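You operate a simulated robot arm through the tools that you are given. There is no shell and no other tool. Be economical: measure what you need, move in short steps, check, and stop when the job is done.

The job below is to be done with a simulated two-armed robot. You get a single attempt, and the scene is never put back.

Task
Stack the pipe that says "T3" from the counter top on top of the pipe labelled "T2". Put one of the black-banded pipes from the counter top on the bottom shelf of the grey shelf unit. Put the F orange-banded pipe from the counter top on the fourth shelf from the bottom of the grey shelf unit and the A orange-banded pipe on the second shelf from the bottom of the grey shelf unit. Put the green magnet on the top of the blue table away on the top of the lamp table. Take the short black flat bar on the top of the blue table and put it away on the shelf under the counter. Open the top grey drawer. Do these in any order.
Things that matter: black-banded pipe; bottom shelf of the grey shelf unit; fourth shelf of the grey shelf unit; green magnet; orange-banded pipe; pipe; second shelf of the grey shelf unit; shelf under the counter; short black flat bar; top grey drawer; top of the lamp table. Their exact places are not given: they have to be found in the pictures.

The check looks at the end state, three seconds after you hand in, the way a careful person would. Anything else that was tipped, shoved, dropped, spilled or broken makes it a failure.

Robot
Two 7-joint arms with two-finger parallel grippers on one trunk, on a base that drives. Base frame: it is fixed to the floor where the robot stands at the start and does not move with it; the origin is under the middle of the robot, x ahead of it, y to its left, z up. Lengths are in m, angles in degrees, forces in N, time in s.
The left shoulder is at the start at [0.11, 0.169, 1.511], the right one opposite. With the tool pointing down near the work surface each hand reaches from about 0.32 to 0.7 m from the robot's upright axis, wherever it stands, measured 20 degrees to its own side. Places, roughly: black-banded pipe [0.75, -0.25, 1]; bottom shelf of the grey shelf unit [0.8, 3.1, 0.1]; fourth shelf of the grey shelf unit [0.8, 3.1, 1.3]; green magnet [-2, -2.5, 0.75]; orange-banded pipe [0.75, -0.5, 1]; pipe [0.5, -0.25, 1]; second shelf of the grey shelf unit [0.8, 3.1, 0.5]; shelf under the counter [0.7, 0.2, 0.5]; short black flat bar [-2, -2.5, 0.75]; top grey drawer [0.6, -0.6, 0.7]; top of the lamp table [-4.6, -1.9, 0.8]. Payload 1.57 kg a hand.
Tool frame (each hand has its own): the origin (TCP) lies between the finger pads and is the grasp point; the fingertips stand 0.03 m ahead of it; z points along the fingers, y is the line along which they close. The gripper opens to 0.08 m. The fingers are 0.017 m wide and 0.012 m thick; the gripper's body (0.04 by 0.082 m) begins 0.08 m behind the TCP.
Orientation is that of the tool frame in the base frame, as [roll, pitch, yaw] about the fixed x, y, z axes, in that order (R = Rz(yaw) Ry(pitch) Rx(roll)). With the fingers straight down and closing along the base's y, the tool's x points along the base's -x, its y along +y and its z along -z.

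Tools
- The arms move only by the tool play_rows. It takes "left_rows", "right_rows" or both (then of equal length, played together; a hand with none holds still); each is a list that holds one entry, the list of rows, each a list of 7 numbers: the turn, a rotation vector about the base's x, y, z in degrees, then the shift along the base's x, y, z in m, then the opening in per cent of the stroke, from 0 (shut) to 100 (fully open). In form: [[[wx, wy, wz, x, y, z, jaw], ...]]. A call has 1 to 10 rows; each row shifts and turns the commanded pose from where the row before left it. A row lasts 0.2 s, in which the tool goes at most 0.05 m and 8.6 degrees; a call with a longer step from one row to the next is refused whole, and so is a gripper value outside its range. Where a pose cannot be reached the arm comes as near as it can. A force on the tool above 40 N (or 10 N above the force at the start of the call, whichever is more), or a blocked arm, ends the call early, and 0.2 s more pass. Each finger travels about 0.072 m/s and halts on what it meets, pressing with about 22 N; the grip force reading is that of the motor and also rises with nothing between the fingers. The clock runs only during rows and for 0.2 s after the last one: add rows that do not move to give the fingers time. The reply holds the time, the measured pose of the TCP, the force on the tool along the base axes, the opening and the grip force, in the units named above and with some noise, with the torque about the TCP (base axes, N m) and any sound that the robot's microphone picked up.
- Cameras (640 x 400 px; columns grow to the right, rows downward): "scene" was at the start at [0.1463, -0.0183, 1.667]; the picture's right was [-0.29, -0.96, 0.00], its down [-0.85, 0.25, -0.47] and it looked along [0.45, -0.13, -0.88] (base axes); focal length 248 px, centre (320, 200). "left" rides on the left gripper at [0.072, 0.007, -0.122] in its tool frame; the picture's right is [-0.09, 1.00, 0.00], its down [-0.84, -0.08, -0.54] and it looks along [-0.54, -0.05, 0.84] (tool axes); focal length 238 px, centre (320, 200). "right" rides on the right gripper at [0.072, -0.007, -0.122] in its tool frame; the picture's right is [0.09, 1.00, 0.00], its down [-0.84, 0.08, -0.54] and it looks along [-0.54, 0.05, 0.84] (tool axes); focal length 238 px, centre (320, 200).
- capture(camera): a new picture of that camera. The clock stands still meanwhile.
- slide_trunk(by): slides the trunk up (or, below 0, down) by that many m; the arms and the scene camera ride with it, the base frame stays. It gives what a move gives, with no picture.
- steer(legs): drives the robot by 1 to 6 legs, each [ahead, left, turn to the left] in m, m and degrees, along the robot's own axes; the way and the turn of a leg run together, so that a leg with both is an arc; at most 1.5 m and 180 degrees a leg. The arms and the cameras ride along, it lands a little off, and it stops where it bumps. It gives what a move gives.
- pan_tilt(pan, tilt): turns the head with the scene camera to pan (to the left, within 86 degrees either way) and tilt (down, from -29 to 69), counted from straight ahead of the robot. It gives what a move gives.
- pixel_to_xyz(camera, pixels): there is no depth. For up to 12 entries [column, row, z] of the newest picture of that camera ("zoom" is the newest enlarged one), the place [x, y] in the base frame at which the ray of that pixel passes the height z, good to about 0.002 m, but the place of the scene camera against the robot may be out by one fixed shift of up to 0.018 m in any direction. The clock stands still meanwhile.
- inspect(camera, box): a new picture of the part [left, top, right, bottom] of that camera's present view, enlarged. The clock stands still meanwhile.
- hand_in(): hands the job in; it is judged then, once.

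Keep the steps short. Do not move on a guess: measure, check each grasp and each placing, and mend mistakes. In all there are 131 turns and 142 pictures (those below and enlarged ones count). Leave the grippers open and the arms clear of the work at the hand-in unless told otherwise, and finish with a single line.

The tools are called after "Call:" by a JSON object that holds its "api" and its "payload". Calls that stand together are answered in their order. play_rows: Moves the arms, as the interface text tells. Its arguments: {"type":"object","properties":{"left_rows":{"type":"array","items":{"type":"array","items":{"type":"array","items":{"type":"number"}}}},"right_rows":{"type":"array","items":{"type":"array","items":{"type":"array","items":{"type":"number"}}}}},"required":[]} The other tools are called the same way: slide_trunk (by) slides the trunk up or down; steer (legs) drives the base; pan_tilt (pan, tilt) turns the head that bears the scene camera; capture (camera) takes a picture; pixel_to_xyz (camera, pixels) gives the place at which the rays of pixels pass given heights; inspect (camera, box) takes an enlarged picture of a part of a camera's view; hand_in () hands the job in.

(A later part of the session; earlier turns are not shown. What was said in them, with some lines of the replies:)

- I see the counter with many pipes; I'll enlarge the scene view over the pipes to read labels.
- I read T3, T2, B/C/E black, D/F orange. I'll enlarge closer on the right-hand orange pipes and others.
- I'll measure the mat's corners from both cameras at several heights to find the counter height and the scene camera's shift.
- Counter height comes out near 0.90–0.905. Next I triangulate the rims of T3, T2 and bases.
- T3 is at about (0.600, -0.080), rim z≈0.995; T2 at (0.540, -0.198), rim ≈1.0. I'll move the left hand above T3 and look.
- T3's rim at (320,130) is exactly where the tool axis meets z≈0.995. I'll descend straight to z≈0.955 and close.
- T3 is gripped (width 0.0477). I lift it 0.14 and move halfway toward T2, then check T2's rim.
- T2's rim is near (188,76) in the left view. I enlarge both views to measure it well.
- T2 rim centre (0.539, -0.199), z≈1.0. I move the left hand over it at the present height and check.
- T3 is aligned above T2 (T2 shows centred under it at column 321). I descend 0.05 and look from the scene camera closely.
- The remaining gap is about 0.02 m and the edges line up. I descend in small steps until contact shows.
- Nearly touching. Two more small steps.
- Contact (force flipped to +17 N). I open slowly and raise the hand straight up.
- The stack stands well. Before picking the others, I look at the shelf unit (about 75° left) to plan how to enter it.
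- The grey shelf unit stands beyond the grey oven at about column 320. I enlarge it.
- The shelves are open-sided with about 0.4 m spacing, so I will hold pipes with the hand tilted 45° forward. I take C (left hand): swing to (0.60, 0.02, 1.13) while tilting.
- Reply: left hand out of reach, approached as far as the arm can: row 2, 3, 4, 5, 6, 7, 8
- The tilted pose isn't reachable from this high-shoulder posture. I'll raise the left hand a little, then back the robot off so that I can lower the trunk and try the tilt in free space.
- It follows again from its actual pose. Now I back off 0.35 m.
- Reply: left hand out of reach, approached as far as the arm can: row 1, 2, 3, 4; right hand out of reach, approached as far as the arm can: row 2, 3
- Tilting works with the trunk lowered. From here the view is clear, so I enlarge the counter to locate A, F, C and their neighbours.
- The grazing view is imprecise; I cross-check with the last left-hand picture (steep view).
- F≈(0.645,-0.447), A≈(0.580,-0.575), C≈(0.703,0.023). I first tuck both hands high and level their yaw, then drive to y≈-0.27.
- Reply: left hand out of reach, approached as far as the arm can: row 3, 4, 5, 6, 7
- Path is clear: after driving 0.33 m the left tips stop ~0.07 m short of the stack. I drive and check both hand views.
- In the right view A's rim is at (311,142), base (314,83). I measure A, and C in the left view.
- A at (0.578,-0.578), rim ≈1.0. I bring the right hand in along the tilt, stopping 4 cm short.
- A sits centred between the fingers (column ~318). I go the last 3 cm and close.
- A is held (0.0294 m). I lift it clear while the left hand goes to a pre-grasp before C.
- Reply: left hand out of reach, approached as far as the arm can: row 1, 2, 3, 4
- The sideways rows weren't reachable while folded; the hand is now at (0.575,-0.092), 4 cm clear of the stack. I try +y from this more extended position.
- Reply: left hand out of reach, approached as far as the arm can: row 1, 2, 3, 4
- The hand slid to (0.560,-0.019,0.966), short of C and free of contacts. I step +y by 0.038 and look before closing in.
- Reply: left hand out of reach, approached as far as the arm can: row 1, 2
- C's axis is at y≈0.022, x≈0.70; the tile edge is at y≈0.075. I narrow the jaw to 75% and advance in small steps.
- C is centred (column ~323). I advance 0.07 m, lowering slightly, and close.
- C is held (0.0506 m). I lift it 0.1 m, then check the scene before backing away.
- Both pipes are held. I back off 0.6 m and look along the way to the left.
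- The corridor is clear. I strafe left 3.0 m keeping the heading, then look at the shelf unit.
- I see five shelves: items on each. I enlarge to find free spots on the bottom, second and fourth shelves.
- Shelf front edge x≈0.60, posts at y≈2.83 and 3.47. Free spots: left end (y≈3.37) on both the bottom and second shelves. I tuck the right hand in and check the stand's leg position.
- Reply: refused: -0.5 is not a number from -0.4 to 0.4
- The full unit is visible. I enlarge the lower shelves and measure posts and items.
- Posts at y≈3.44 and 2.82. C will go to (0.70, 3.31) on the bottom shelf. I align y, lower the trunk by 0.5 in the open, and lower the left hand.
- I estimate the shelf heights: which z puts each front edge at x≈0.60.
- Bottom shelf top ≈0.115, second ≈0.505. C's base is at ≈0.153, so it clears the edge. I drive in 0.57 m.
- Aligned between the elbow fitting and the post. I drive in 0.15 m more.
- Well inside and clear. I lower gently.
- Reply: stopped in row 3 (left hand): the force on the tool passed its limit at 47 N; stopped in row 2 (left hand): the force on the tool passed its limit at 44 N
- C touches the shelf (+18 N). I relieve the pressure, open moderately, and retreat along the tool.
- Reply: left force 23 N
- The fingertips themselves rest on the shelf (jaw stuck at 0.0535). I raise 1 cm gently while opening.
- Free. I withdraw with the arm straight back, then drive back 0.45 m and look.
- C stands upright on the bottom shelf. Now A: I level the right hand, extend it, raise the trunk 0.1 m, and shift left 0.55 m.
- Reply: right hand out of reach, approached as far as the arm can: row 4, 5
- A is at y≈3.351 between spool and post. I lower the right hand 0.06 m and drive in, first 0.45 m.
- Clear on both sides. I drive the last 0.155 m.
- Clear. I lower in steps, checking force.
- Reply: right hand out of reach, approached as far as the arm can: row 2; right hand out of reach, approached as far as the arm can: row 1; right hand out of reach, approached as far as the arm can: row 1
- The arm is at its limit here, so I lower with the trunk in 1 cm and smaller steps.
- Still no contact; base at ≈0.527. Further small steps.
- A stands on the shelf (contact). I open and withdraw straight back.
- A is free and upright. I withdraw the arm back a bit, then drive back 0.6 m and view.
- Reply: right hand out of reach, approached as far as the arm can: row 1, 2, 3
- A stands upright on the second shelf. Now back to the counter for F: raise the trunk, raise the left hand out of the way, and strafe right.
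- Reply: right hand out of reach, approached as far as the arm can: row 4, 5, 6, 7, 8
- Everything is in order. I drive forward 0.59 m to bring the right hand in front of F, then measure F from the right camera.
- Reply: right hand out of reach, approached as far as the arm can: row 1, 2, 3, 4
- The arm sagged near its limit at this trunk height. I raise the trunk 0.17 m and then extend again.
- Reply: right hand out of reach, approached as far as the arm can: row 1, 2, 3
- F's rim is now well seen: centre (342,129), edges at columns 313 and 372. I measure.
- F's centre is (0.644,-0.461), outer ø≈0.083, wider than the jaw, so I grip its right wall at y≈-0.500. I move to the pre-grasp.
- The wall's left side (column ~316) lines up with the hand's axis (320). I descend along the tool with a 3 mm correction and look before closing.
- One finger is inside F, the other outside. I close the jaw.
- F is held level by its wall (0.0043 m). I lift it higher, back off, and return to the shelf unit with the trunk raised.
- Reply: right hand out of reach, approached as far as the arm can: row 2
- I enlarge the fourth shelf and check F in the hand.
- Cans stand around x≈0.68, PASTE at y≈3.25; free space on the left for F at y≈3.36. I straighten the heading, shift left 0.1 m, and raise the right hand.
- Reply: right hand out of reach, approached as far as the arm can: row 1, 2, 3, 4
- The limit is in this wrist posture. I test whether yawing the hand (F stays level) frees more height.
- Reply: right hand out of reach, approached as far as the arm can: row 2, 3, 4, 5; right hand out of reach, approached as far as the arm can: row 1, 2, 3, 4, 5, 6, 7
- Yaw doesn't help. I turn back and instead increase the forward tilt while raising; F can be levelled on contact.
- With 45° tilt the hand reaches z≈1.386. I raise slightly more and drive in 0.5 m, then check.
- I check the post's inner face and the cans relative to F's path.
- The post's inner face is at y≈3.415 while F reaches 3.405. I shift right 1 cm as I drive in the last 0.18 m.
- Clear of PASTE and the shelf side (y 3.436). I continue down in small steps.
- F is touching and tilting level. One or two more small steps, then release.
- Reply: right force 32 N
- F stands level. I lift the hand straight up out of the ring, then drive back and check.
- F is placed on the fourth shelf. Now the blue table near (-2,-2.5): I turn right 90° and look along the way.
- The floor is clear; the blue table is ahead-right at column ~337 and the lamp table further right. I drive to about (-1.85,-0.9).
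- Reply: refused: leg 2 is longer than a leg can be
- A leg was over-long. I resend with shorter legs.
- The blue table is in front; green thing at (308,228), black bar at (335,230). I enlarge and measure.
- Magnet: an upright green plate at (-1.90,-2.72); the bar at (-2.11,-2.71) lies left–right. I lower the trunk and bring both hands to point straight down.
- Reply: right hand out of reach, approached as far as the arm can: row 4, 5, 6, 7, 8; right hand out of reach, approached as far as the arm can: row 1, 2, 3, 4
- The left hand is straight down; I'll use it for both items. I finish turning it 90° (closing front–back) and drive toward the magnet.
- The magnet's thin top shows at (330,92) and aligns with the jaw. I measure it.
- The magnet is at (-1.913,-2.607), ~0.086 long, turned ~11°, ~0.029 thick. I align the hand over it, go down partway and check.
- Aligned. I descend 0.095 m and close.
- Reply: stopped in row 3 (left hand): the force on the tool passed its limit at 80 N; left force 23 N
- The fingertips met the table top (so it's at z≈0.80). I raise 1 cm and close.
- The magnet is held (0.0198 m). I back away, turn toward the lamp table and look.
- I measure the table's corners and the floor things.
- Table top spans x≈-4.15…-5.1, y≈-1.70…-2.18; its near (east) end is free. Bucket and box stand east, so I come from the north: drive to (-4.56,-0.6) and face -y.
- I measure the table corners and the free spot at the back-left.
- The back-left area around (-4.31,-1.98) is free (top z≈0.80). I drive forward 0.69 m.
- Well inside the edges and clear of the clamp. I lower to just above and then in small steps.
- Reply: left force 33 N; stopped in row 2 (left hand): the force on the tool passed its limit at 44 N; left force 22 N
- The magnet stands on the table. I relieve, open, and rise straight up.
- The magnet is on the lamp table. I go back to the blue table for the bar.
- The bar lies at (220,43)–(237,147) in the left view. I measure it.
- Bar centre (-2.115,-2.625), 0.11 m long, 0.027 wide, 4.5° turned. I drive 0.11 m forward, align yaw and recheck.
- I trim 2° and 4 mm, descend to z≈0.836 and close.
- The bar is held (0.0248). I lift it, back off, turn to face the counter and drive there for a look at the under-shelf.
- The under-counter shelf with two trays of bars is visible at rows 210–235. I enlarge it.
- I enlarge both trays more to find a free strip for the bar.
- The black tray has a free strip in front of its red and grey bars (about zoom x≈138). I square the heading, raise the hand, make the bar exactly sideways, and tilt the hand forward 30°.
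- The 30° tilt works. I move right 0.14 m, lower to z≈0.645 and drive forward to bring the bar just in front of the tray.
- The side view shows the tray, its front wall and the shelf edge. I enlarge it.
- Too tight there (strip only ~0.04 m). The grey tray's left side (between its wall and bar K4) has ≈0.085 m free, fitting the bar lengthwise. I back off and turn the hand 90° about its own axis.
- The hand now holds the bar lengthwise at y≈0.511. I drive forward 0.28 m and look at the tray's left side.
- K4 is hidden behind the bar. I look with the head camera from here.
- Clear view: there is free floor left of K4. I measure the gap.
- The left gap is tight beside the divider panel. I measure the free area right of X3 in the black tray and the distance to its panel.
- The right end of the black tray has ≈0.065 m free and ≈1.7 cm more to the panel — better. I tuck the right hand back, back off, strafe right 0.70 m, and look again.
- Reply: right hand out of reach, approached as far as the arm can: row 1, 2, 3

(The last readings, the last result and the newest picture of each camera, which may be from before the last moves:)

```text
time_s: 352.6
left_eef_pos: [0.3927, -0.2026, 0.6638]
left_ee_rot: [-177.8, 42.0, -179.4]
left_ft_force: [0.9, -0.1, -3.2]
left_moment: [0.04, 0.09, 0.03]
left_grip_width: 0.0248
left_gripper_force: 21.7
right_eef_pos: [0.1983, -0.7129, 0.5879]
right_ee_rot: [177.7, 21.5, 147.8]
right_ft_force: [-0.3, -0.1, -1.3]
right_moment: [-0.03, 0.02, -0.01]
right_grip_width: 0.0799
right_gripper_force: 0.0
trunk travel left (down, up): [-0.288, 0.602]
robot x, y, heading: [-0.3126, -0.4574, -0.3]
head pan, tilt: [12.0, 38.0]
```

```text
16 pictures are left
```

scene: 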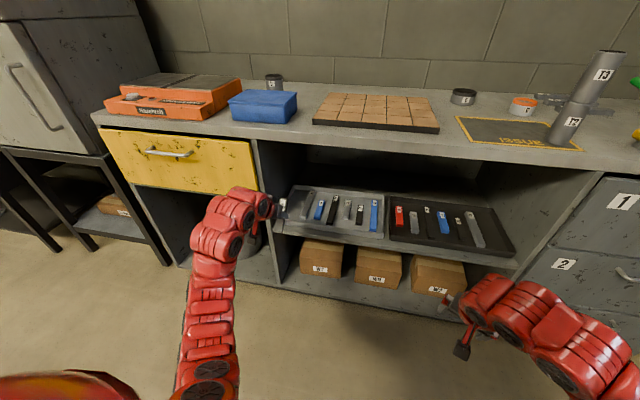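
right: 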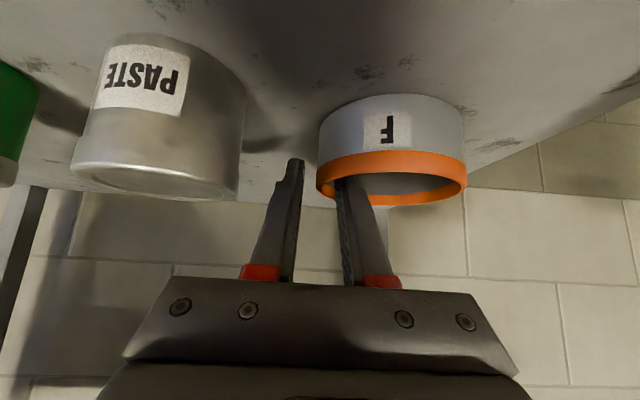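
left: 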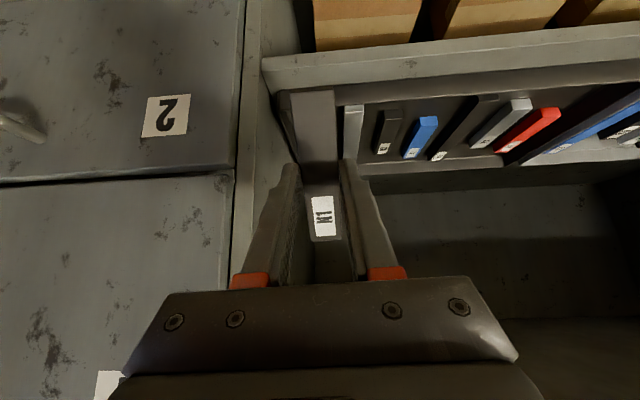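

Call:
{"api": "inspect", "payload": {"camera": "left", "box": [230, 40, 430, 190]}}

Call:
{"api": "pixel_to_xyz", "payload": {"camera": "left", "pixels": [[345, 105, 0.525], [363, 105, 0.525], [279, 95, 0.545], [285, 120, 0.545], [262, 78, 0.5], [296, 150, 0.55], [302, 100, 0.6], [336, 100, 0.6]]}}

```text
2.67 times, centred on (330, 115) of left
```

zoom: 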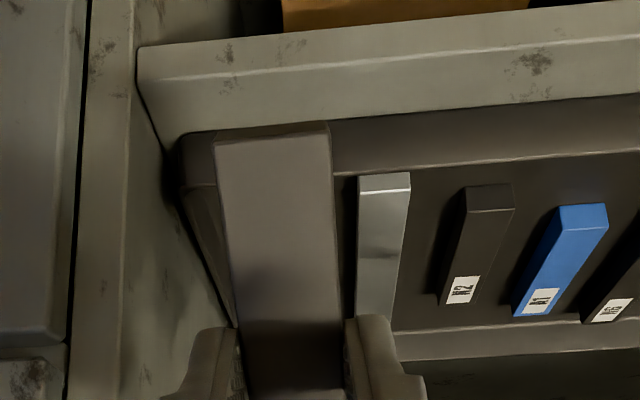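

```text
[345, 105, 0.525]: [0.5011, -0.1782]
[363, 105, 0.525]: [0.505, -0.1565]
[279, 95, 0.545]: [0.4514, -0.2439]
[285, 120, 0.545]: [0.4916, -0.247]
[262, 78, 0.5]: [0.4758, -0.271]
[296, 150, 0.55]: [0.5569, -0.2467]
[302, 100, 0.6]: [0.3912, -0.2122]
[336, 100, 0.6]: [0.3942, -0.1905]
```

X3's right edge is at y≈-0.178, tray wall inner ≈-0.238: target y≈-0.209, TCP x≈0.535. I extend the arm 0.07 m with the shift and drive 0.07 m.

Call:
{"api": "play_rows", "payload": {"left_rows": [[[0, 0, 0, 0.024, -0.002, 0, 0], [0, 0, 0, 0.024, -0.002, 0, 0], [0, 0, 0, 0.024, -0.002, 0, 0], [0, 0, 0, 0, 0, 0, 0]]]}}

Call:
{"api": "steer", "payload": {"legs": [[0.07, 0, 0.2]]}}

Call:
{"api": "capture", "payload": {"camera": "left"}}

```text
time_s: 353.6
left_eef_pos: [0.4651, -0.2082, 0.6638]
left_ee_rot: [-177.9, 42.1, -179.5]
left_ft_force: [-1.4, -0.2, -3.8]
left_moment: [0.0, 0.1, -0.01]
left_grip_width: 0.0245
left_gripper_force: 21.2
right_eef_pos: [0.1978, -0.712, 0.5889]
right_ee_rot: [177.8, 21.6, 147.9]
right_ft_force: [0.5, -0.7, -0.3]
right_moment: [0.01, -0.03, -0.02]
right_grip_width: 0.0801
right_gripper_force: 0.0
trunk travel left (down, up): [-0.288, 0.602]
robot x, y, heading: [-0.3149, -0.4606, -0.5]
head pan, tilt: [12.0, 38.0]
```

```text
time_s: 354.6
left_eef_pos: [0.5343, -0.2056, 0.6631]
left_ee_rot: [-177.8, 42.0, -179.2]
left_ft_force: [0.3, 0.8, -4.0]
left_moment: [-0.03, 0.06, 0.01]
left_grip_width: 0.0246
left_gripper_force: 21.5
right_eef_pos: [0.2702, -0.7114, 0.5881]
right_ee_rot: [177.7, 21.6, 148.2]
right_ft_force: [-0.3, 0.6, 0.1]
right_moment: [0.01, 0.0, 0.0]
right_grip_width: 0.0802
right_gripper_force: 0.0
trunk travel left (down, up): [-0.288, 0.602]
robot x, y, heading: [-0.2414, -0.4612, -0.2]
head pan, tilt: [12.0, 38.0]
```

```text
14 pictures are left
```

left: 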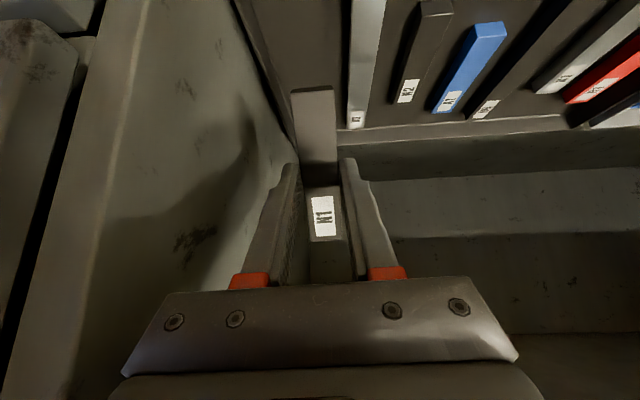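

Call:
{"api": "pixel_to_xyz", "payload": {"camera": "left", "pixels": [[349, 40, 0.525], [347, 120, 0.525], [262, 40, 0.52], [293, 125, 0.52], [255, 40, 0.545], [290, 88, 0.6], [335, 88, 0.6], [300, 125, 0.515]]}}

```text
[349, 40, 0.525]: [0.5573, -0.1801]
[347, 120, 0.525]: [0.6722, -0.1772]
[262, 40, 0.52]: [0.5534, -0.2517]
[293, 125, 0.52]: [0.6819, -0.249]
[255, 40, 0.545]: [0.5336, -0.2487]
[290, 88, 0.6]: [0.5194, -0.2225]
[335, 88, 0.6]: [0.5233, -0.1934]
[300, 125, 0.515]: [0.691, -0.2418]
```

Centred: bar y -0.208 in a gap from -0.178 to -0.245. I descend with a 3 mm shift, first 0.06 m, then in small steps.

Call:
{"api": "play_rows", "payload": {"left_rows": [[[0, 0, 0, 0, -0.003, -0.03, 0], [0, 0, 0, 0, 0, -0.03, 0], [0, 0, 0, 0, 0, 0, 0]]]}}

Call:
{"api": "play_rows", "payload": {"left_rows": [[[0, 0, 0, 0, 0, -0.01, 0], [0, 0, 0, 0, 0, 0, 0]]]}}

Call:
{"api": "play_rows", "payload": {"left_rows": [[[0, 0, 0, 0, 0, -0.006, 0], [0, 0, 0, 0, 0, 0, 0]]]}}

Call:
{"api": "capture", "payload": {"camera": "left"}}

```text
time_s: 355.4
left_eef_pos: [0.5331, -0.2092, 0.6031]
left_ee_rot: [-177.9, 42.0, -179.1]
left_ft_force: [-0.7, -0.1, -2.8]
left_moment: [-0.01, 0.11, 0.02]
left_grip_width: 0.0247
left_gripper_force: 22.1
right_eef_pos: [0.2694, -0.7104, 0.5883]
right_ee_rot: [177.7, 21.7, 148.0]
right_ft_force: [-0.1, -0.1, 0.7]
right_moment: [0.02, -0.02, -0.04]
right_grip_width: 0.0802
right_gripper_force: 0.1
trunk travel left (down, up): [-0.288, 0.602]
robot x, y, heading: [-0.2419, -0.462, -0.1]
head pan, tilt: [12.0, 38.0]
```

```text
time_s: 356.0
left_eef_pos: [0.5335, -0.2092, 0.5937]
left_ee_rot: [-177.9, 42.0, -179.3]
left_ft_force: [0.5, -0.1, -3.7]
left_moment: [-0.02, 0.08, -0.01]
left_grip_width: 0.0249
left_gripper_force: 21.8
right_eef_pos: [0.2698, -0.7111, 0.5893]
right_ee_rot: [177.7, 21.6, 148.1]
right_ft_force: [0.3, -0.5, -0.7]
right_moment: [0.02, -0.06, 0.03]
right_grip_width: 0.0798
right_gripper_force: 0.0
trunk travel left (down, up): [-0.288, 0.602]
robot x, y, heading: [-0.2407, -0.4607, -0.4]
head pan, tilt: [12.0, 38.0]
```

```text
time_s: 356.6
left_eef_pos: [0.5336, -0.2089, 0.5889]
left_ee_rot: [-177.8, 42.0, -179.2]
left_ft_force: [1.0, -0.1, -4.2]
left_moment: [-0.01, 0.06, -0.04]
left_grip_width: 0.0248
left_gripper_force: 22.2
right_eef_pos: [0.2684, -0.7111, 0.5894]
right_ee_rot: [177.6, 21.7, 148.0]
right_ft_force: [-0.5, -0.1, -0.4]
right_moment: [-0.03, 0.0, 0.03]
right_grip_width: 0.0798
right_gripper_force: 0.0
trunk travel left (down, up): [-0.288, 0.602]
robot x, y, heading: [-0.2419, -0.4637, -0.3]
head pan, tilt: [12.0, 38.0]
```

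```text
13 pictures are left
```

left: 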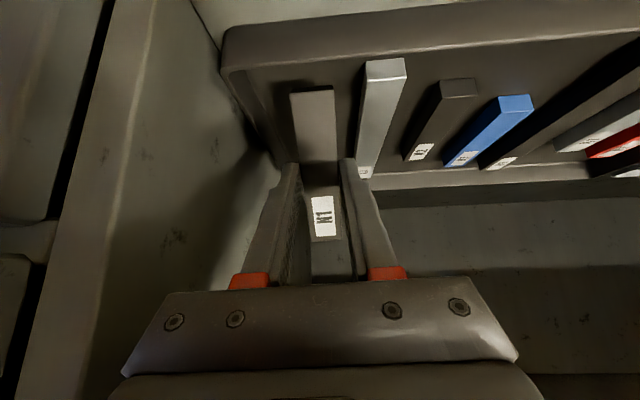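

The bar's low end is inside the tray between wall and X3. I continue in small steps until contact.

Call:
{"api": "play_rows", "payload": {"left_rows": [[[0, 0, 0, 0, 0, -0.006, 0], [0, 0, 0, 0, 0, 0, 0]]]}}

Call:
{"api": "play_rows", "payload": {"left_rows": [[[0, 0, 0, 0, 0, -0.005, 0], [0, 0, 0, 0, 0, 0, 0]]]}}

Call:
{"api": "play_rows", "payload": {"left_rows": [[[0, 0, 0, 0, 0, -0.005, 0], [0, 0, 0, 0, 0, 0, 0]]]}}

Call:
{"api": "play_rows", "payload": {"left_rows": [[[0, 0, 0, 0, 0, -0.005, 0], [0, 0, 0, 0, 0, 0, 0]]]}}

```text
time_s: 357.2
left_eef_pos: [0.5325, -0.2104, 0.581]
left_ee_rot: [-177.8, 42.0, -179.3]
left_ft_force: [-0.6, 0.4, -3.3]
left_moment: [-0.05, 0.07, -0.02]
left_grip_width: 0.0247
left_gripper_force: 22.2
right_eef_pos: [0.2691, -0.7106, 0.5888]
right_ee_rot: [177.7, 21.6, 148.2]
right_ft_force: [0.7, -1.1, -0.4]
right_moment: [0.0, 0.0, 0.02]
right_grip_width: 0.0801
right_gripper_force: 0.0
trunk travel left (down, up): [-0.288, 0.602]
robot x, y, heading: [-0.238, -0.4646, -0.2]
head pan, tilt: [12.0, 38.0]
```

```text
time_s: 357.8
left_eef_pos: [0.5327, -0.2075, 0.576]
left_ee_rot: [-177.8, 42.0, -179.3]
left_ft_force: [0.3, 0.0, -4.2]
left_moment: [0.0, 0.05, -0.02]
left_grip_width: 0.0249
left_gripper_force: 21.7
right_eef_pos: [0.2698, -0.7103, 0.5883]
right_ee_rot: [177.7, 21.5, 148.1]
right_ft_force: [-0.2, -0.2, 0.6]
right_moment: [-0.01, -0.02, -0.03]
right_grip_width: 0.0799
right_gripper_force: 0.0
trunk travel left (down, up): [-0.288, 0.602]
robot x, y, heading: [-0.2422, -0.4595, -0.4]
head pan, tilt: [12.0, 38.0]
```

```text
time_s: 358.4
left_eef_pos: [0.5326, -0.2078, 0.5721]
left_ee_rot: [-177.8, 42.1, -179.1]
left_ft_force: [0.5, -0.2, -3.1]
left_moment: [0.01, 0.07, 0.02]
left_grip_width: 0.0246
left_gripper_force: 21.9
right_eef_pos: [0.2689, -0.7111, 0.5893]
right_ee_rot: [177.7, 21.6, 148.1]
right_ft_force: [-0.3, 0.5, -0.1]
right_moment: [0.02, 0.0, -0.01]
right_grip_width: 0.0799
right_gripper_force: 0.1
trunk travel left (down, up): [-0.288, 0.602]
robot x, y, heading: [-0.2399, -0.462, -0.1]
head pan, tilt: [12.0, 38.0]
```

```text
time_s: 359.0
left_eef_pos: [0.533, -0.2085, 0.5671]
left_ee_rot: [-177.8, 42.0, -179.2]
left_ft_force: [-0.5, -1.6, -3.0]
left_moment: [0.0, 0.08, 0.04]
left_grip_width: 0.0248
left_gripper_force: 22.2
right_eef_pos: [0.2682, -0.7096, 0.5884]
right_ee_rot: [177.7, 21.6, 148.2]
right_ft_force: [-0.2, -0.2, -0.3]
right_moment: [-0.03, -0.02, 0.03]
right_grip_width: 0.08
right_gripper_force: 0.1
trunk travel left (down, up): [-0.288, 0.602]
robot x, y, heading: [-0.2401, -0.4619, -0.2]
head pan, tilt: [12.0, 38.0]
```

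Call:
{"api": "play_rows", "payload": {"left_rows": [[[0, 0, 0, 0, 0, -0.005, 0], [0, 0, 0, 0, 0, 0, 0]]]}}

Call:
{"api": "play_rows", "payload": {"left_rows": [[[0, 0, 0, 0, 0, -0.005, 0], [0, 0, 0, 0, 0, 0, 0]]]}}

Call:
{"api": "play_rows", "payload": {"left_rows": [[[0, 0, 0, 0, 0, -0.004, 0], [0, 0, 0, 0, 0, 0, 0]]]}}

Call:
{"api": "capture", "payload": {"camera": "left"}}

```text
time_s: 359.6
left_eef_pos: [0.5338, -0.2093, 0.5647]
left_ee_rot: [-178.0, 42.2, -179.3]
left_ft_force: [2.0, -0.5, 12.0]
left_moment: [0.18, 0.23, -0.05]
left_grip_width: 0.0245
left_gripper_force: 21.9
right_eef_pos: [0.2687, -0.7113, 0.5903]
right_ee_rot: [177.6, 21.7, 148.0]
right_ft_force: [0.2, -0.1, 0.7]
right_moment: [-0.01, 0.01, -0.03]
right_grip_width: 0.0799
right_gripper_force: 0.0
trunk travel left (down, up): [-0.288, 0.602]
robot x, y, heading: [-0.2424, -0.4612, -0.2]
head pan, tilt: [12.0, 38.0]
```

```text
time_s: 360.2
left_eef_pos: [0.5328, -0.2087, 0.5588]
left_ee_rot: [-177.8, 42.2, -179.2]
left_ft_force: [7.2, 0.4, 15.8]
left_moment: [0.19, 0.01, -0.08]
left_grip_width: 0.0247
left_gripper_force: 22.2
right_eef_pos: [0.2687, -0.7104, 0.5888]
right_ee_rot: [177.5, 21.7, 148.0]
right_ft_force: [0.1, 0.5, -0.4]
right_moment: [-0.01, 0.03, 0.01]
right_grip_width: 0.0799
right_gripper_force: 0.1
trunk travel left (down, up): [-0.288, 0.602]
robot x, y, heading: [-0.243, -0.4618, -0.2]
head pan, tilt: [12.0, 38.0]
```

```text
time_s: 360.8
left_eef_pos: [0.5335, -0.2092, 0.5544]
left_ee_rot: [-177.9, 42.1, -179.3]
left_ft_force: [6.6, -0.9, 13.8]
left_moment: [0.13, 0.07, -0.06]
left_grip_width: 0.0247
left_gripper_force: 22.1
right_eef_pos: [0.2681, -0.7117, 0.589]
right_ee_rot: [177.6, 21.8, 148.0]
right_ft_force: [-0.2, 0.8, 0.2]
right_moment: [0.0, 0.0, -0.01]
right_grip_width: 0.08
right_gripper_force: 0.0
trunk travel left (down, up): [-0.288, 0.602]
robot x, y, heading: [-0.2395, -0.4601, -0.2]
head pan, tilt: [12.0, 38.0]
```

```text
12 pictures are left
```

left: 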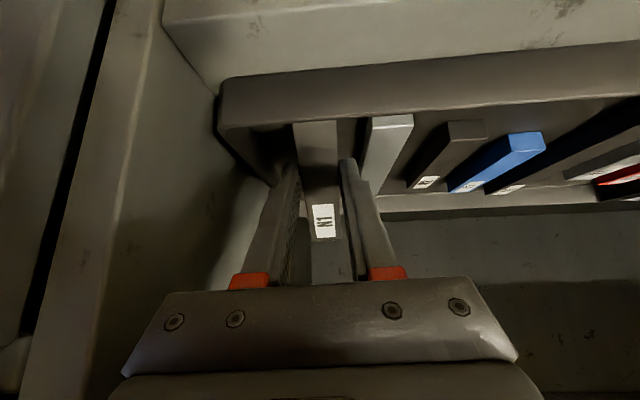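

Contact at z≈0.565 and the bar is levelling in the grip. I push down a further ~1.4 cm in small steps.

Call:
{"api": "play_rows", "payload": {"left_rows": [[[0, 0, 0, 0, 0, -0.005, 0], [0, 0, 0, 0, 0, 0, 0]]]}}

Call:
{"api": "play_rows", "payload": {"left_rows": [[[0, 0, 0, 0, 0, -0.005, 0], [0, 0, 0, 0, 0, 0, 0]]]}}

Call:
{"api": "play_rows", "payload": {"left_rows": [[[0, 0, 0, 0, 0, -0.004, 0], [0, 0, 0, 0, 0, 0, 0]]]}}

Call:
{"api": "capture", "payload": {"camera": "left"}}

```text
time_s: 361.4
left_eef_pos: [0.5319, -0.2099, 0.549]
left_ee_rot: [-177.9, 42.2, -179.2]
left_ft_force: [7.9, -0.6, 13.9]
left_moment: [0.17, 0.13, -0.01]
left_grip_width: 0.025
left_gripper_force: 22.3
right_eef_pos: [0.2675, -0.7112, 0.5886]
right_ee_rot: [177.6, 21.6, 148.1]
right_ft_force: [-0.5, 0.6, 1.6]
right_moment: [0.01, -0.02, -0.02]
right_grip_width: 0.0799
right_gripper_force: 0.0
trunk travel left (down, up): [-0.288, 0.602]
robot x, y, heading: [-0.2455, -0.4635, 0.1]
head pan, tilt: [12.0, 38.0]
```

```text
time_s: 362.0
left_eef_pos: [0.5327, -0.2093, 0.5437]
left_ee_rot: [-178.0, 42.1, -179.2]
left_ft_force: [3.0, -0.9, 12.6]
left_moment: [0.16, 0.28, -0.05]
left_grip_width: 0.0247
left_gripper_force: 22.1
right_eef_pos: [0.2695, -0.7105, 0.5899]
right_ee_rot: [177.6, 21.7, 148.1]
right_ft_force: [0.1, -0.1, -0.3]
right_moment: [-0.02, 0.01, 0.01]
right_grip_width: 0.0799
right_gripper_force: 0.0
trunk travel left (down, up): [-0.288, 0.602]
robot x, y, heading: [-0.2458, -0.4613, 0.1]
head pan, tilt: [12.0, 38.0]
```

```text
time_s: 362.6
left_eef_pos: [0.5331, -0.209, 0.5404]
left_ee_rot: [-177.9, 42.0, -179.2]
left_ft_force: [4.7, -1.2, 11.8]
left_moment: [0.2, 0.31, -0.09]
left_grip_width: 0.0247
left_gripper_force: 22.0
right_eef_pos: [0.2687, -0.7097, 0.5891]
right_ee_rot: [177.6, 21.7, 148.0]
right_ft_force: [-0.1, -0.3, 0.2]
right_moment: [-0.02, -0.01, -0.01]
right_grip_width: 0.0802
right_gripper_force: 0.1
trunk travel left (down, up): [-0.288, 0.602]
robot x, y, heading: [-0.2392, -0.4607, -0.2]
head pan, tilt: [12.0, 38.0]
```

```text
11 pictures are left
```

left: 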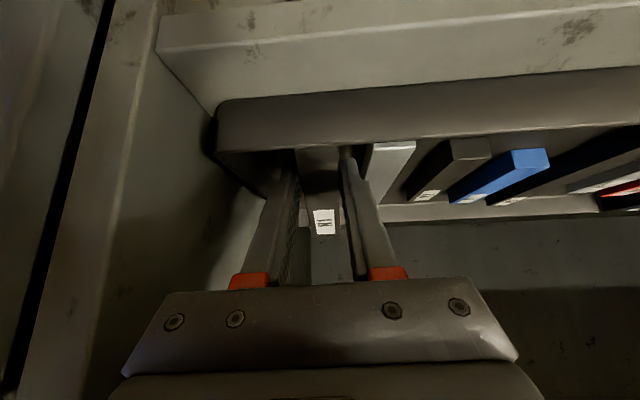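

Nearly level. I open just a little (to ~0.034 m), let it settle, and withdraw up and back.

Call:
{"api": "play_rows", "payload": {"left_rows": [[[0, 0, 0, 0, 0, 0, 36], [0, 0, 0, 0, 0, 0, 42], [0, 0, 0, 0, 0, 0, 42], [0, 0, 0, -0.008, 0, 0.012, 42], [0, 0, 0, -0.015, 0, 0.02, 42], [0, 0, 0, -0.02, 0, 0.025, 42], [0, 0, 0, -0.025, 0, 0.025, 42], [0, 0, 0, 0, 0, 0, 42]]]}}

Call:
{"api": "capture", "payload": {"camera": "left"}}

```text
time_s: 364.4
left_eef_pos: [0.4646, -0.2075, 0.6215]
left_ee_rot: [-177.7, 42.1, -179.1]
left_ft_force: [0.7, -0.3, 0.0]
left_moment: [0.02, -0.04, 0.01]
left_grip_width: 0.0335
left_gripper_force: 0.0
right_eef_pos: [0.2671, -0.7108, 0.5889]
right_ee_rot: [177.6, 21.7, 148.2]
right_ft_force: [0.2, 0.3, -0.1]
right_moment: [-0.02, 0.01, 0.0]
right_grip_width: 0.0803
right_gripper_force: 0.1
trunk travel left (down, up): [-0.288, 0.602]
robot x, y, heading: [-0.2402, -0.4596, -0.1]
head pan, tilt: [12.0, 38.0]
```

```text
10 pictures are left
```

left: 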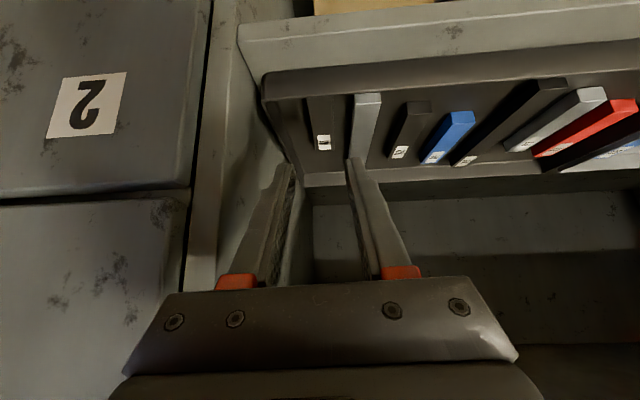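

The bar lies flat in the tray on the under-counter shelf. Last: the drawer. I back off, raise the trunk 0.2 m, and turn the left hand so that the jaw can hook the handle bar; then shift to the handle.

Call:
{"api": "steer", "payload": {"legs": [[-0.2, 0, 0], [0, -0.33, 0]]}}

Call:
{"api": "slide_trunk", "payload": {"by": 0.22}}

Call:
{"api": "play_rows", "payload": {"left_rows": [[[-5.69, 0, 6.32, 0, 0, 0, 45], [-5.69, 0, 6.32, 0, 0, 0, 45], [-5.69, 0, 6.32, 0, 0, 0, 45], [-5.69, 0, 6.32, 0, 0, 0, 45], [-5.69, 0, 6.32, 0, 0, 0, 45], [-5.69, 0, 6.32, 0, 0, 0, 45], [-5.69, 0, 6.32, 0, 0, 0, 45], [-5.69, 0, 6.32, 0, 0, 0, 45], [-5.69, 0, 6.32, 0, 0, 0, 45], [-5.69, 0, 6.32, 0, 0, 0, 45]]]}}

Call:
{"api": "capture", "payload": {"camera": "left"}}

Call:
{"api": "pan_tilt", "payload": {"pan": 15, "tilt": 35}}

Call:
{"api": "capture", "payload": {"camera": "scene"}}

```text
time_s: 367.7
left_eef_pos: [0.2642, -0.5329, 0.6215]
left_ee_rot: [-177.9, 42.1, -179.0]
left_ft_force: [-0.5, -0.6, 0.4]
left_moment: [-0.01, 0.02, -0.01]
left_grip_width: 0.0334
left_gripper_force: 0.0
right_eef_pos: [0.0704, -1.0358, 0.5883]
right_ee_rot: [177.6, 21.6, 148.1]
right_ft_force: [-0.2, -0.3, 0.2]
right_moment: [0.01, 0.01, -0.02]
right_grip_width: 0.0802
right_gripper_force: 0.0
trunk travel left (down, up): [-0.288, 0.602]
robot x, y, heading: [-0.4424, -0.7918, -0.3]
head pan, tilt: [12.0, 38.0]
```

```text
time_s: 370.1
left_eef_pos: [0.2642, -0.5336, 0.8418]
left_ee_rot: [-177.8, 42.1, -179.1]
left_ft_force: [-0.5, -0.7, 0.0]
left_moment: [0.01, 0.01, 0.03]
left_grip_width: 0.0336
left_gripper_force: 0.1
right_eef_pos: [0.069, -1.0354, 0.8082]
right_ee_rot: [177.7, 21.7, 148.2]
right_ft_force: [0.3, -0.2, 0.0]
right_moment: [0.0, 0.01, -0.02]
right_grip_width: 0.0799
right_gripper_force: 0.0
trunk travel left (down, up): [-0.508, 0.382]
robot x, y, heading: [-0.4449, -0.7863, 0.1]
head pan, tilt: [12.0, 38.0]
```

```text
time_s: 372.3
left_eef_pos: [0.2648, -0.5334, 0.8423]
left_ee_rot: [-136.6, 2.9, -93.0]
left_ft_force: [0.4, -0.1, -0.8]
left_moment: [0.0, -0.02, 0.03]
left_grip_width: 0.036
left_gripper_force: 0.1
right_eef_pos: [0.0691, -1.0355, 0.8091]
right_ee_rot: [177.6, 21.7, 148.2]
right_ft_force: [0.6, -0.2, 0.2]
right_moment: [-0.03, 0.02, -0.03]
right_grip_width: 0.0799
right_gripper_force: 0.1
trunk travel left (down, up): [-0.508, 0.382]
robot x, y, heading: [-0.4411, -0.7854, 0.1]
head pan, tilt: [12.0, 38.0]
```

```text
9 pictures are left
```

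left: 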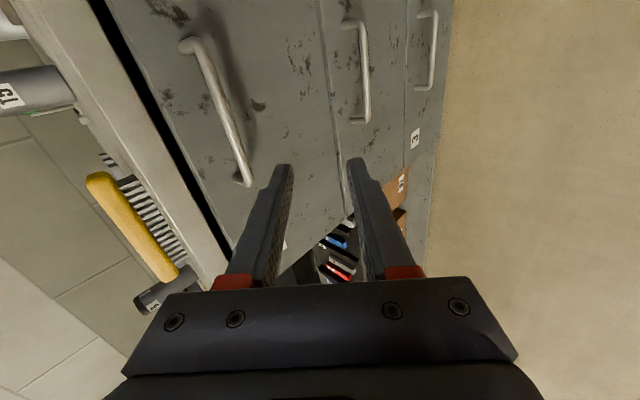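

```text
time_s: 372.9
left_eef_pos: [0.2658, -0.5332, 0.84]
left_ee_rot: [-136.4, 2.9, -93.2]
left_ft_force: [0.2, 0.7, 0.7]
left_moment: [0.0, 0.0, 0.0]
left_grip_width: 0.0359
left_gripper_force: 0.1
right_eef_pos: [0.0699, -1.0356, 0.8087]
right_ee_rot: [177.6, 21.7, 148.0]
right_ft_force: [0.3, 0.3, 0.8]
right_moment: [0.01, -0.01, 0.02]
right_grip_width: 0.0799
right_gripper_force: 0.0
trunk travel left (down, up): [-0.508, 0.382]
robot x, y, heading: [-0.4393, -0.7868, 0.1]
head pan, tilt: [15.0, 35.0]
```

```text
8 pictures are left
```

scene: 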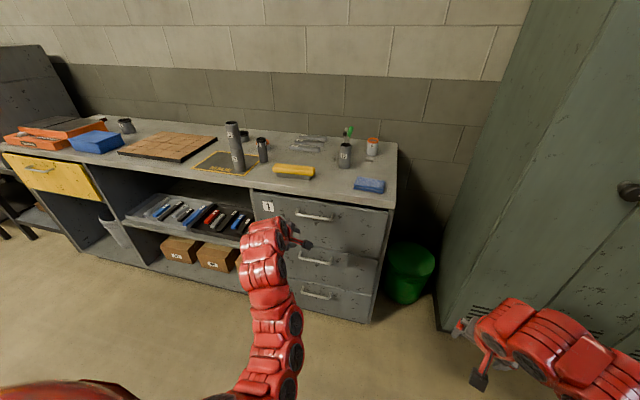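

The drawer-1 handle runs from (195,45) to (243,180) in the left view and about (297,212)–(332,218) in the scene. I triangulate it.

Call:
{"api": "pixel_to_xyz", "payload": {"camera": "left", "pixels": [[221, 105, 0.76], [221, 105, 0.78], [221, 105, 0.8], [241, 175, 0.76], [241, 175, 0.78], [241, 175, 0.8], [200, 50, 0.76], [200, 50, 0.78], [200, 50, 0.8]]}}

Call:
{"api": "pixel_to_xyz", "payload": {"camera": "scene", "pixels": [[297, 213, 0.76], [297, 213, 0.78], [297, 213, 0.8], [331, 219, 0.76], [331, 219, 0.78], [331, 219, 0.8], [397, 209, 0.88]]}}

Call:
{"api": "inspect", "payload": {"camera": "left", "box": [150, 20, 310, 220]}}

```text
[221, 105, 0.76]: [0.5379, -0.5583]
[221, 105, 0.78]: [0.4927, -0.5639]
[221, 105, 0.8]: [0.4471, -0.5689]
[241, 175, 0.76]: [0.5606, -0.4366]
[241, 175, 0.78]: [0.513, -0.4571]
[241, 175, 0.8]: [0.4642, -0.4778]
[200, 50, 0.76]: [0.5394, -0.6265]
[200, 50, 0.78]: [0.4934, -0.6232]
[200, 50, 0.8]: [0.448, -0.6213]
```

```text
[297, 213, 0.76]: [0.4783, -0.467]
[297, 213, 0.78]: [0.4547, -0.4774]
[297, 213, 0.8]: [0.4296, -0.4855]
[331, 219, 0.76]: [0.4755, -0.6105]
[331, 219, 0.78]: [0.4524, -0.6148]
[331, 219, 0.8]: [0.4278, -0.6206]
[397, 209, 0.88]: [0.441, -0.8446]
```

```text
2.00 times, centred on (230, 120) of left
5 turns are left
```

zoom: 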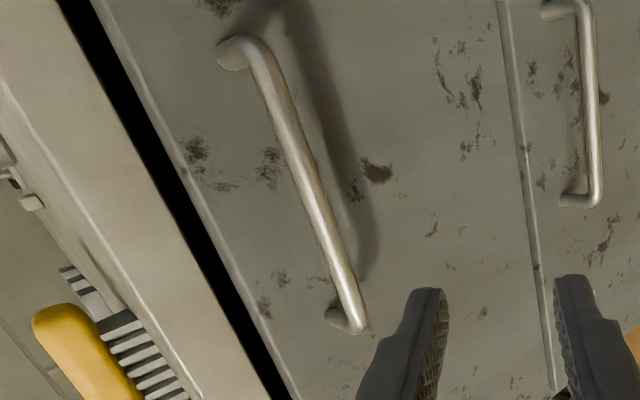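

Few turns remain, so I act compactly: the handle bar is near x≈0.41, z≈0.815, y -0.48…-0.62. I tilt the hand flatter, move to just before the handle, and take a look.

Call:
{"api": "play_rows", "payload": {"left_rows": [[[-3.35, 0, 3.7, 0.015, -0.004, 0.003, 60], [0, -7.3, 0, 0.016, -0.004, 0.002, 60], [0, -7.3, 0, 0.017, -0.004, 0.002, 60], [0, -7.3, 0, 0.017, -0.003, 0.002, 60], [0, 0, 0, 0, 0, 0, 60]]]}}

Call:
{"api": "capture", "payload": {"camera": "left"}}

Call:
{"api": "inspect", "payload": {"camera": "scene", "box": [255, 180, 375, 255]}}

Call:
{"api": "pixel_to_xyz", "payload": {"camera": "left", "pixels": [[200, 100, 0.82], [220, 100, 0.82], [240, 100, 0.82], [260, 100, 0.82], [280, 100, 0.82], [300, 100, 0.82], [320, 100, 0.82], [200, 100, 0.8], [240, 100, 0.8], [280, 100, 0.8], [320, 100, 0.8], [340, 100, 0.8]]}}

```text
time_s: 374.1
left_eef_pos: [0.3285, -0.548, 0.8515]
left_ee_rot: [-114.4, -0.6, -89.6]
left_ft_force: [0.0, -0.3, -0.4]
left_moment: [0.0, -0.01, -0.02]
left_grip_width: 0.0478
left_gripper_force: 0.1
right_eef_pos: [0.0688, -1.0347, 0.8083]
right_ee_rot: [177.6, 21.7, 148.0]
right_ft_force: [-0.9, -0.2, 0.1]
right_moment: [0.0, 0.01, 0.02]
right_grip_width: 0.0801
right_gripper_force: 0.0
trunk travel left (down, up): [-0.508, 0.382]
robot x, y, heading: [-0.4411, -0.7849, 0.1]
head pan, tilt: [15.0, 35.0]
```

```text
6 pictures are left
```

left: 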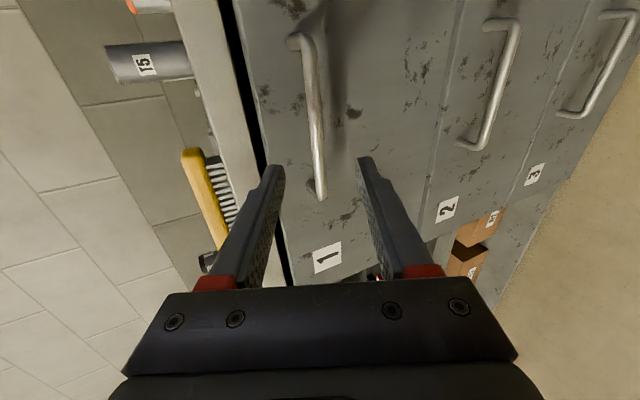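

```text
5.33 times, centred on (315, 218) of scene
```

zoom: 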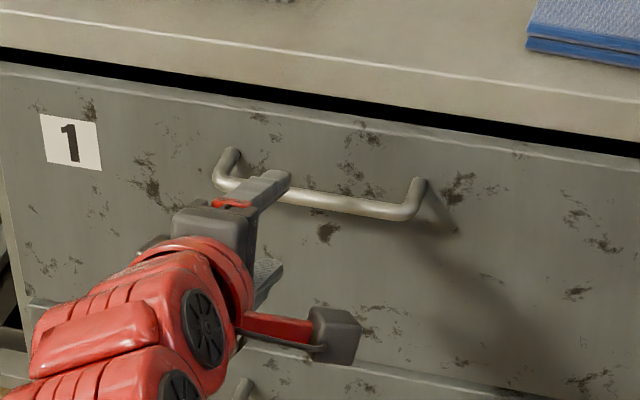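

```text
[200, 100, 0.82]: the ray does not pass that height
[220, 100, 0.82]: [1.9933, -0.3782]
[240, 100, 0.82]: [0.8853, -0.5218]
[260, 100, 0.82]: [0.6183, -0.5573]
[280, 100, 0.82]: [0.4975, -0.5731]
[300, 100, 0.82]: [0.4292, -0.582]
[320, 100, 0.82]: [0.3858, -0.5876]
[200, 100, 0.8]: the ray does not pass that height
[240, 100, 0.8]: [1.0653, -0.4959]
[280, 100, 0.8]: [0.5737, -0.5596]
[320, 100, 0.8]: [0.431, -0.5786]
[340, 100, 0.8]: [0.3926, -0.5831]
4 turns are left
```

The bar (column ≈317) lies right on the hand's axis, about 0.085 m ahead. I advance along the tool 0.075 m, close on the bar, and look.

Call:
{"api": "play_rows", "payload": {"left_rows": [[[0, 0, 0, 0.0182, 0, -0.0075, 60], [0, 0, 0, 0.0182, 0, -0.0075, 60], [0, 0, 0, 0.0182, 0, -0.0075, 60], [0, 0, 0, 0.009, 0, -0.0038, 60], [0, 0, 0, 0.0055, 0, -0.0023, 60], [0, 0, 0, 0, 0, 0, 60]]]}}

Call:
{"api": "play_rows", "payload": {"left_rows": [[[0, 0, 0, 0, 0, 0, 30], [0, 0, 0, 0, 0, 0, 0], [0, 0, 0, 0, 0, 0, 0], [0, 0, 0, 0, 0, 0, 0], [0, 0, 0, 0, 0, 0, 0]]]}}

Call:
{"api": "capture", "payload": {"camera": "left"}}

Call:
{"api": "inspect", "payload": {"camera": "scene", "box": [255, 180, 375, 255]}}

```text
time_s: 375.5
left_eef_pos: [0.3981, -0.5489, 0.8209]
left_ee_rot: [-114.5, -0.6, -89.6]
left_ft_force: [-0.4, 0.3, -0.5]
left_moment: [0.01, -0.01, -0.01]
left_grip_width: 0.0479
left_gripper_force: 0.1
right_eef_pos: [0.0684, -1.0359, 0.8092]
right_ee_rot: [177.5, 21.7, 148.1]
right_ft_force: [0.1, 0.0, 0.3]
right_moment: [0.03, -0.02, -0.01]
right_grip_width: 0.08
right_gripper_force: 0.0
trunk travel left (down, up): [-0.508, 0.382]
robot x, y, heading: [-0.4419, -0.7872, -0.3]
head pan, tilt: [15.0, 35.0]
```

```text
time_s: 376.7
left_eef_pos: [0.3982, -0.5485, 0.8216]
left_ee_rot: [-114.5, -0.7, -89.6]
left_ft_force: [1.1, -0.2, 0.6]
left_moment: [0.4, 0.02, -0.18]
left_grip_width: 0.0117
left_gripper_force: 29.2
right_eef_pos: [0.0693, -1.0352, 0.8083]
right_ee_rot: [177.6, 21.7, 148.1]
right_ft_force: [0.4, 0.5, 0.2]
right_moment: [0.0, 0.02, -0.01]
right_grip_width: 0.0799
right_gripper_force: 0.0
trunk travel left (down, up): [-0.508, 0.382]
robot x, y, heading: [-0.4413, -0.7864, -0.2]
head pan, tilt: [15.0, 35.0]
```

```text
4 pictures are left
```

left: 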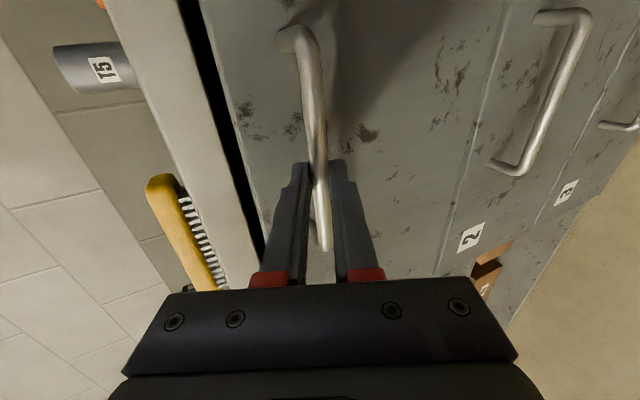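

```text
5.33 times, centred on (315, 218) of scene
3 turns are left
```

zoom: 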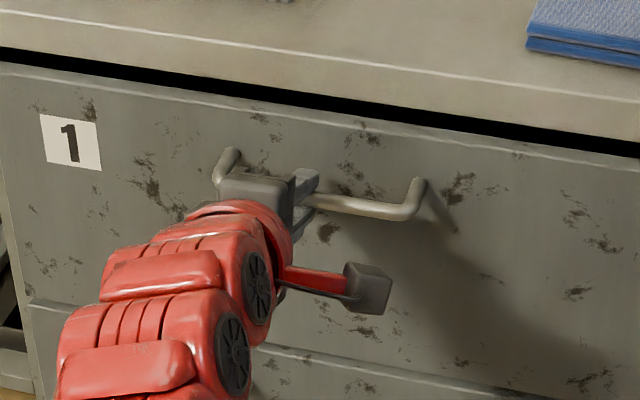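

The bar is gripped (0.0117 m). I pull by driving straight back 0.28 m and check.

Call:
{"api": "steer", "payload": {"legs": [[-0.28, 0, 0]]}}

Call:
{"api": "capture", "payload": {"camera": "scene"}}

```text
time_s: 378.7
left_eef_pos: [0.1164, -0.5481, 0.8212]
left_ee_rot: [-114.4, -0.6, -89.7]
left_ft_force: [1.7, 5.8, -0.1]
left_moment: [0.42, -0.06, -0.07]
left_grip_width: 0.0119
left_gripper_force: 29.4
right_eef_pos: [-0.2143, -1.0353, 0.8092]
right_ee_rot: [177.7, 21.7, 148.0]
right_ft_force: [-0.4, -0.4, 0.7]
right_moment: [-0.02, 0.01, 0.02]
right_grip_width: 0.0799
right_gripper_force: 0.0
trunk travel left (down, up): [-0.508, 0.382]
robot x, y, heading: [-0.7221, -0.7815, -0.1]
head pan, tilt: [15.0, 35.0]
```

```text
2 pictures are left
2 turns are left
```

scene: 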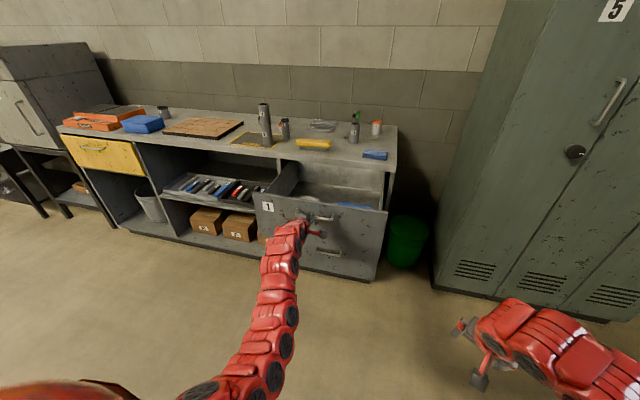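

The drawer is well open. I open the jaw, withdraw along the tool, drive back, and check once more.

Call:
{"api": "play_rows", "payload": {"left_rows": [[[0, 0, 0, 0, 0, 0, 40], [0, 0, 0, 0, 0, 0, 65], [0, 0, 0, 0, 0, 0, 65], [0, 0, 0, -0.0182, 0, 0.0075, 65], [0, 0, 0, -0.0182, 0, 0.0075, 65], [0, 0, 0, -0.0182, 0, 0.0075, 65], [0, 0, 0, -0.0182, 0, 0.0075, 100], [0, 0, 0, 0, 0, 0, 100]]]}}

Call:
{"api": "steer", "payload": {"legs": [[-0.3, 0, 0]]}}

Call:
{"api": "capture", "payload": {"camera": "scene"}}

```text
time_s: 380.5
left_eef_pos: [0.0449, -0.5483, 0.851]
left_ee_rot: [-114.6, -0.5, -89.8]
left_ft_force: [0.3, 0.2, 0.8]
left_moment: [-0.01, -0.03, -0.03]
left_grip_width: 0.0799
left_gripper_force: 0.1
right_eef_pos: [-0.2132, -1.0359, 0.8091]
right_ee_rot: [177.6, 21.7, 148.0]
right_ft_force: [0.4, 0.0, 0.0]
right_moment: [-0.04, 0.0, 0.02]
right_grip_width: 0.0799
right_gripper_force: 0.1
trunk travel left (down, up): [-0.508, 0.382]
robot x, y, heading: [-0.7209, -0.7834, -0.0]
head pan, tilt: [15.0, 35.0]
```

```text
time_s: 382.5
left_eef_pos: [-0.2527, -0.5498, 0.8518]
left_ee_rot: [-114.5, -0.5, -90.0]
left_ft_force: [-0.1, -1.3, 0.2]
left_moment: [0.0, 0.04, -0.02]
left_grip_width: 0.0798
left_gripper_force: 0.1
right_eef_pos: [-0.5121, -1.0357, 0.8092]
right_ee_rot: [177.6, 21.7, 147.8]
right_ft_force: [-0.3, -0.6, 0.6]
right_moment: [0.01, 0.0, 0.01]
right_grip_width: 0.08
right_gripper_force: 0.0
trunk travel left (down, up): [-0.508, 0.382]
robot x, y, heading: [-1.0175, -0.7847, -0.6]
head pan, tilt: [15.0, 35.0]
```

```text
1 pictures are left
1 turns are left
```

scene: 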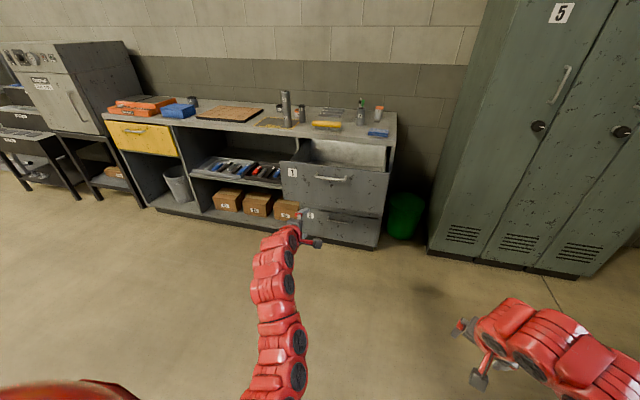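

The drawer stays open, the T3-on-T2 stack still stands, both grippers are open and the arms are clear. I hand in.

Call:
{"api": "hand_in", "payload": {}}

```text
The job is handed in.
```

All seven tasks are done and handed in: T3 is stacked on T2; C is on the bottom shelf, A on the second and F on the fourth; the green magnet is on the lamp table; the short black bar is in the black tray on the shelf under the counter; and the top grey drawer is open.
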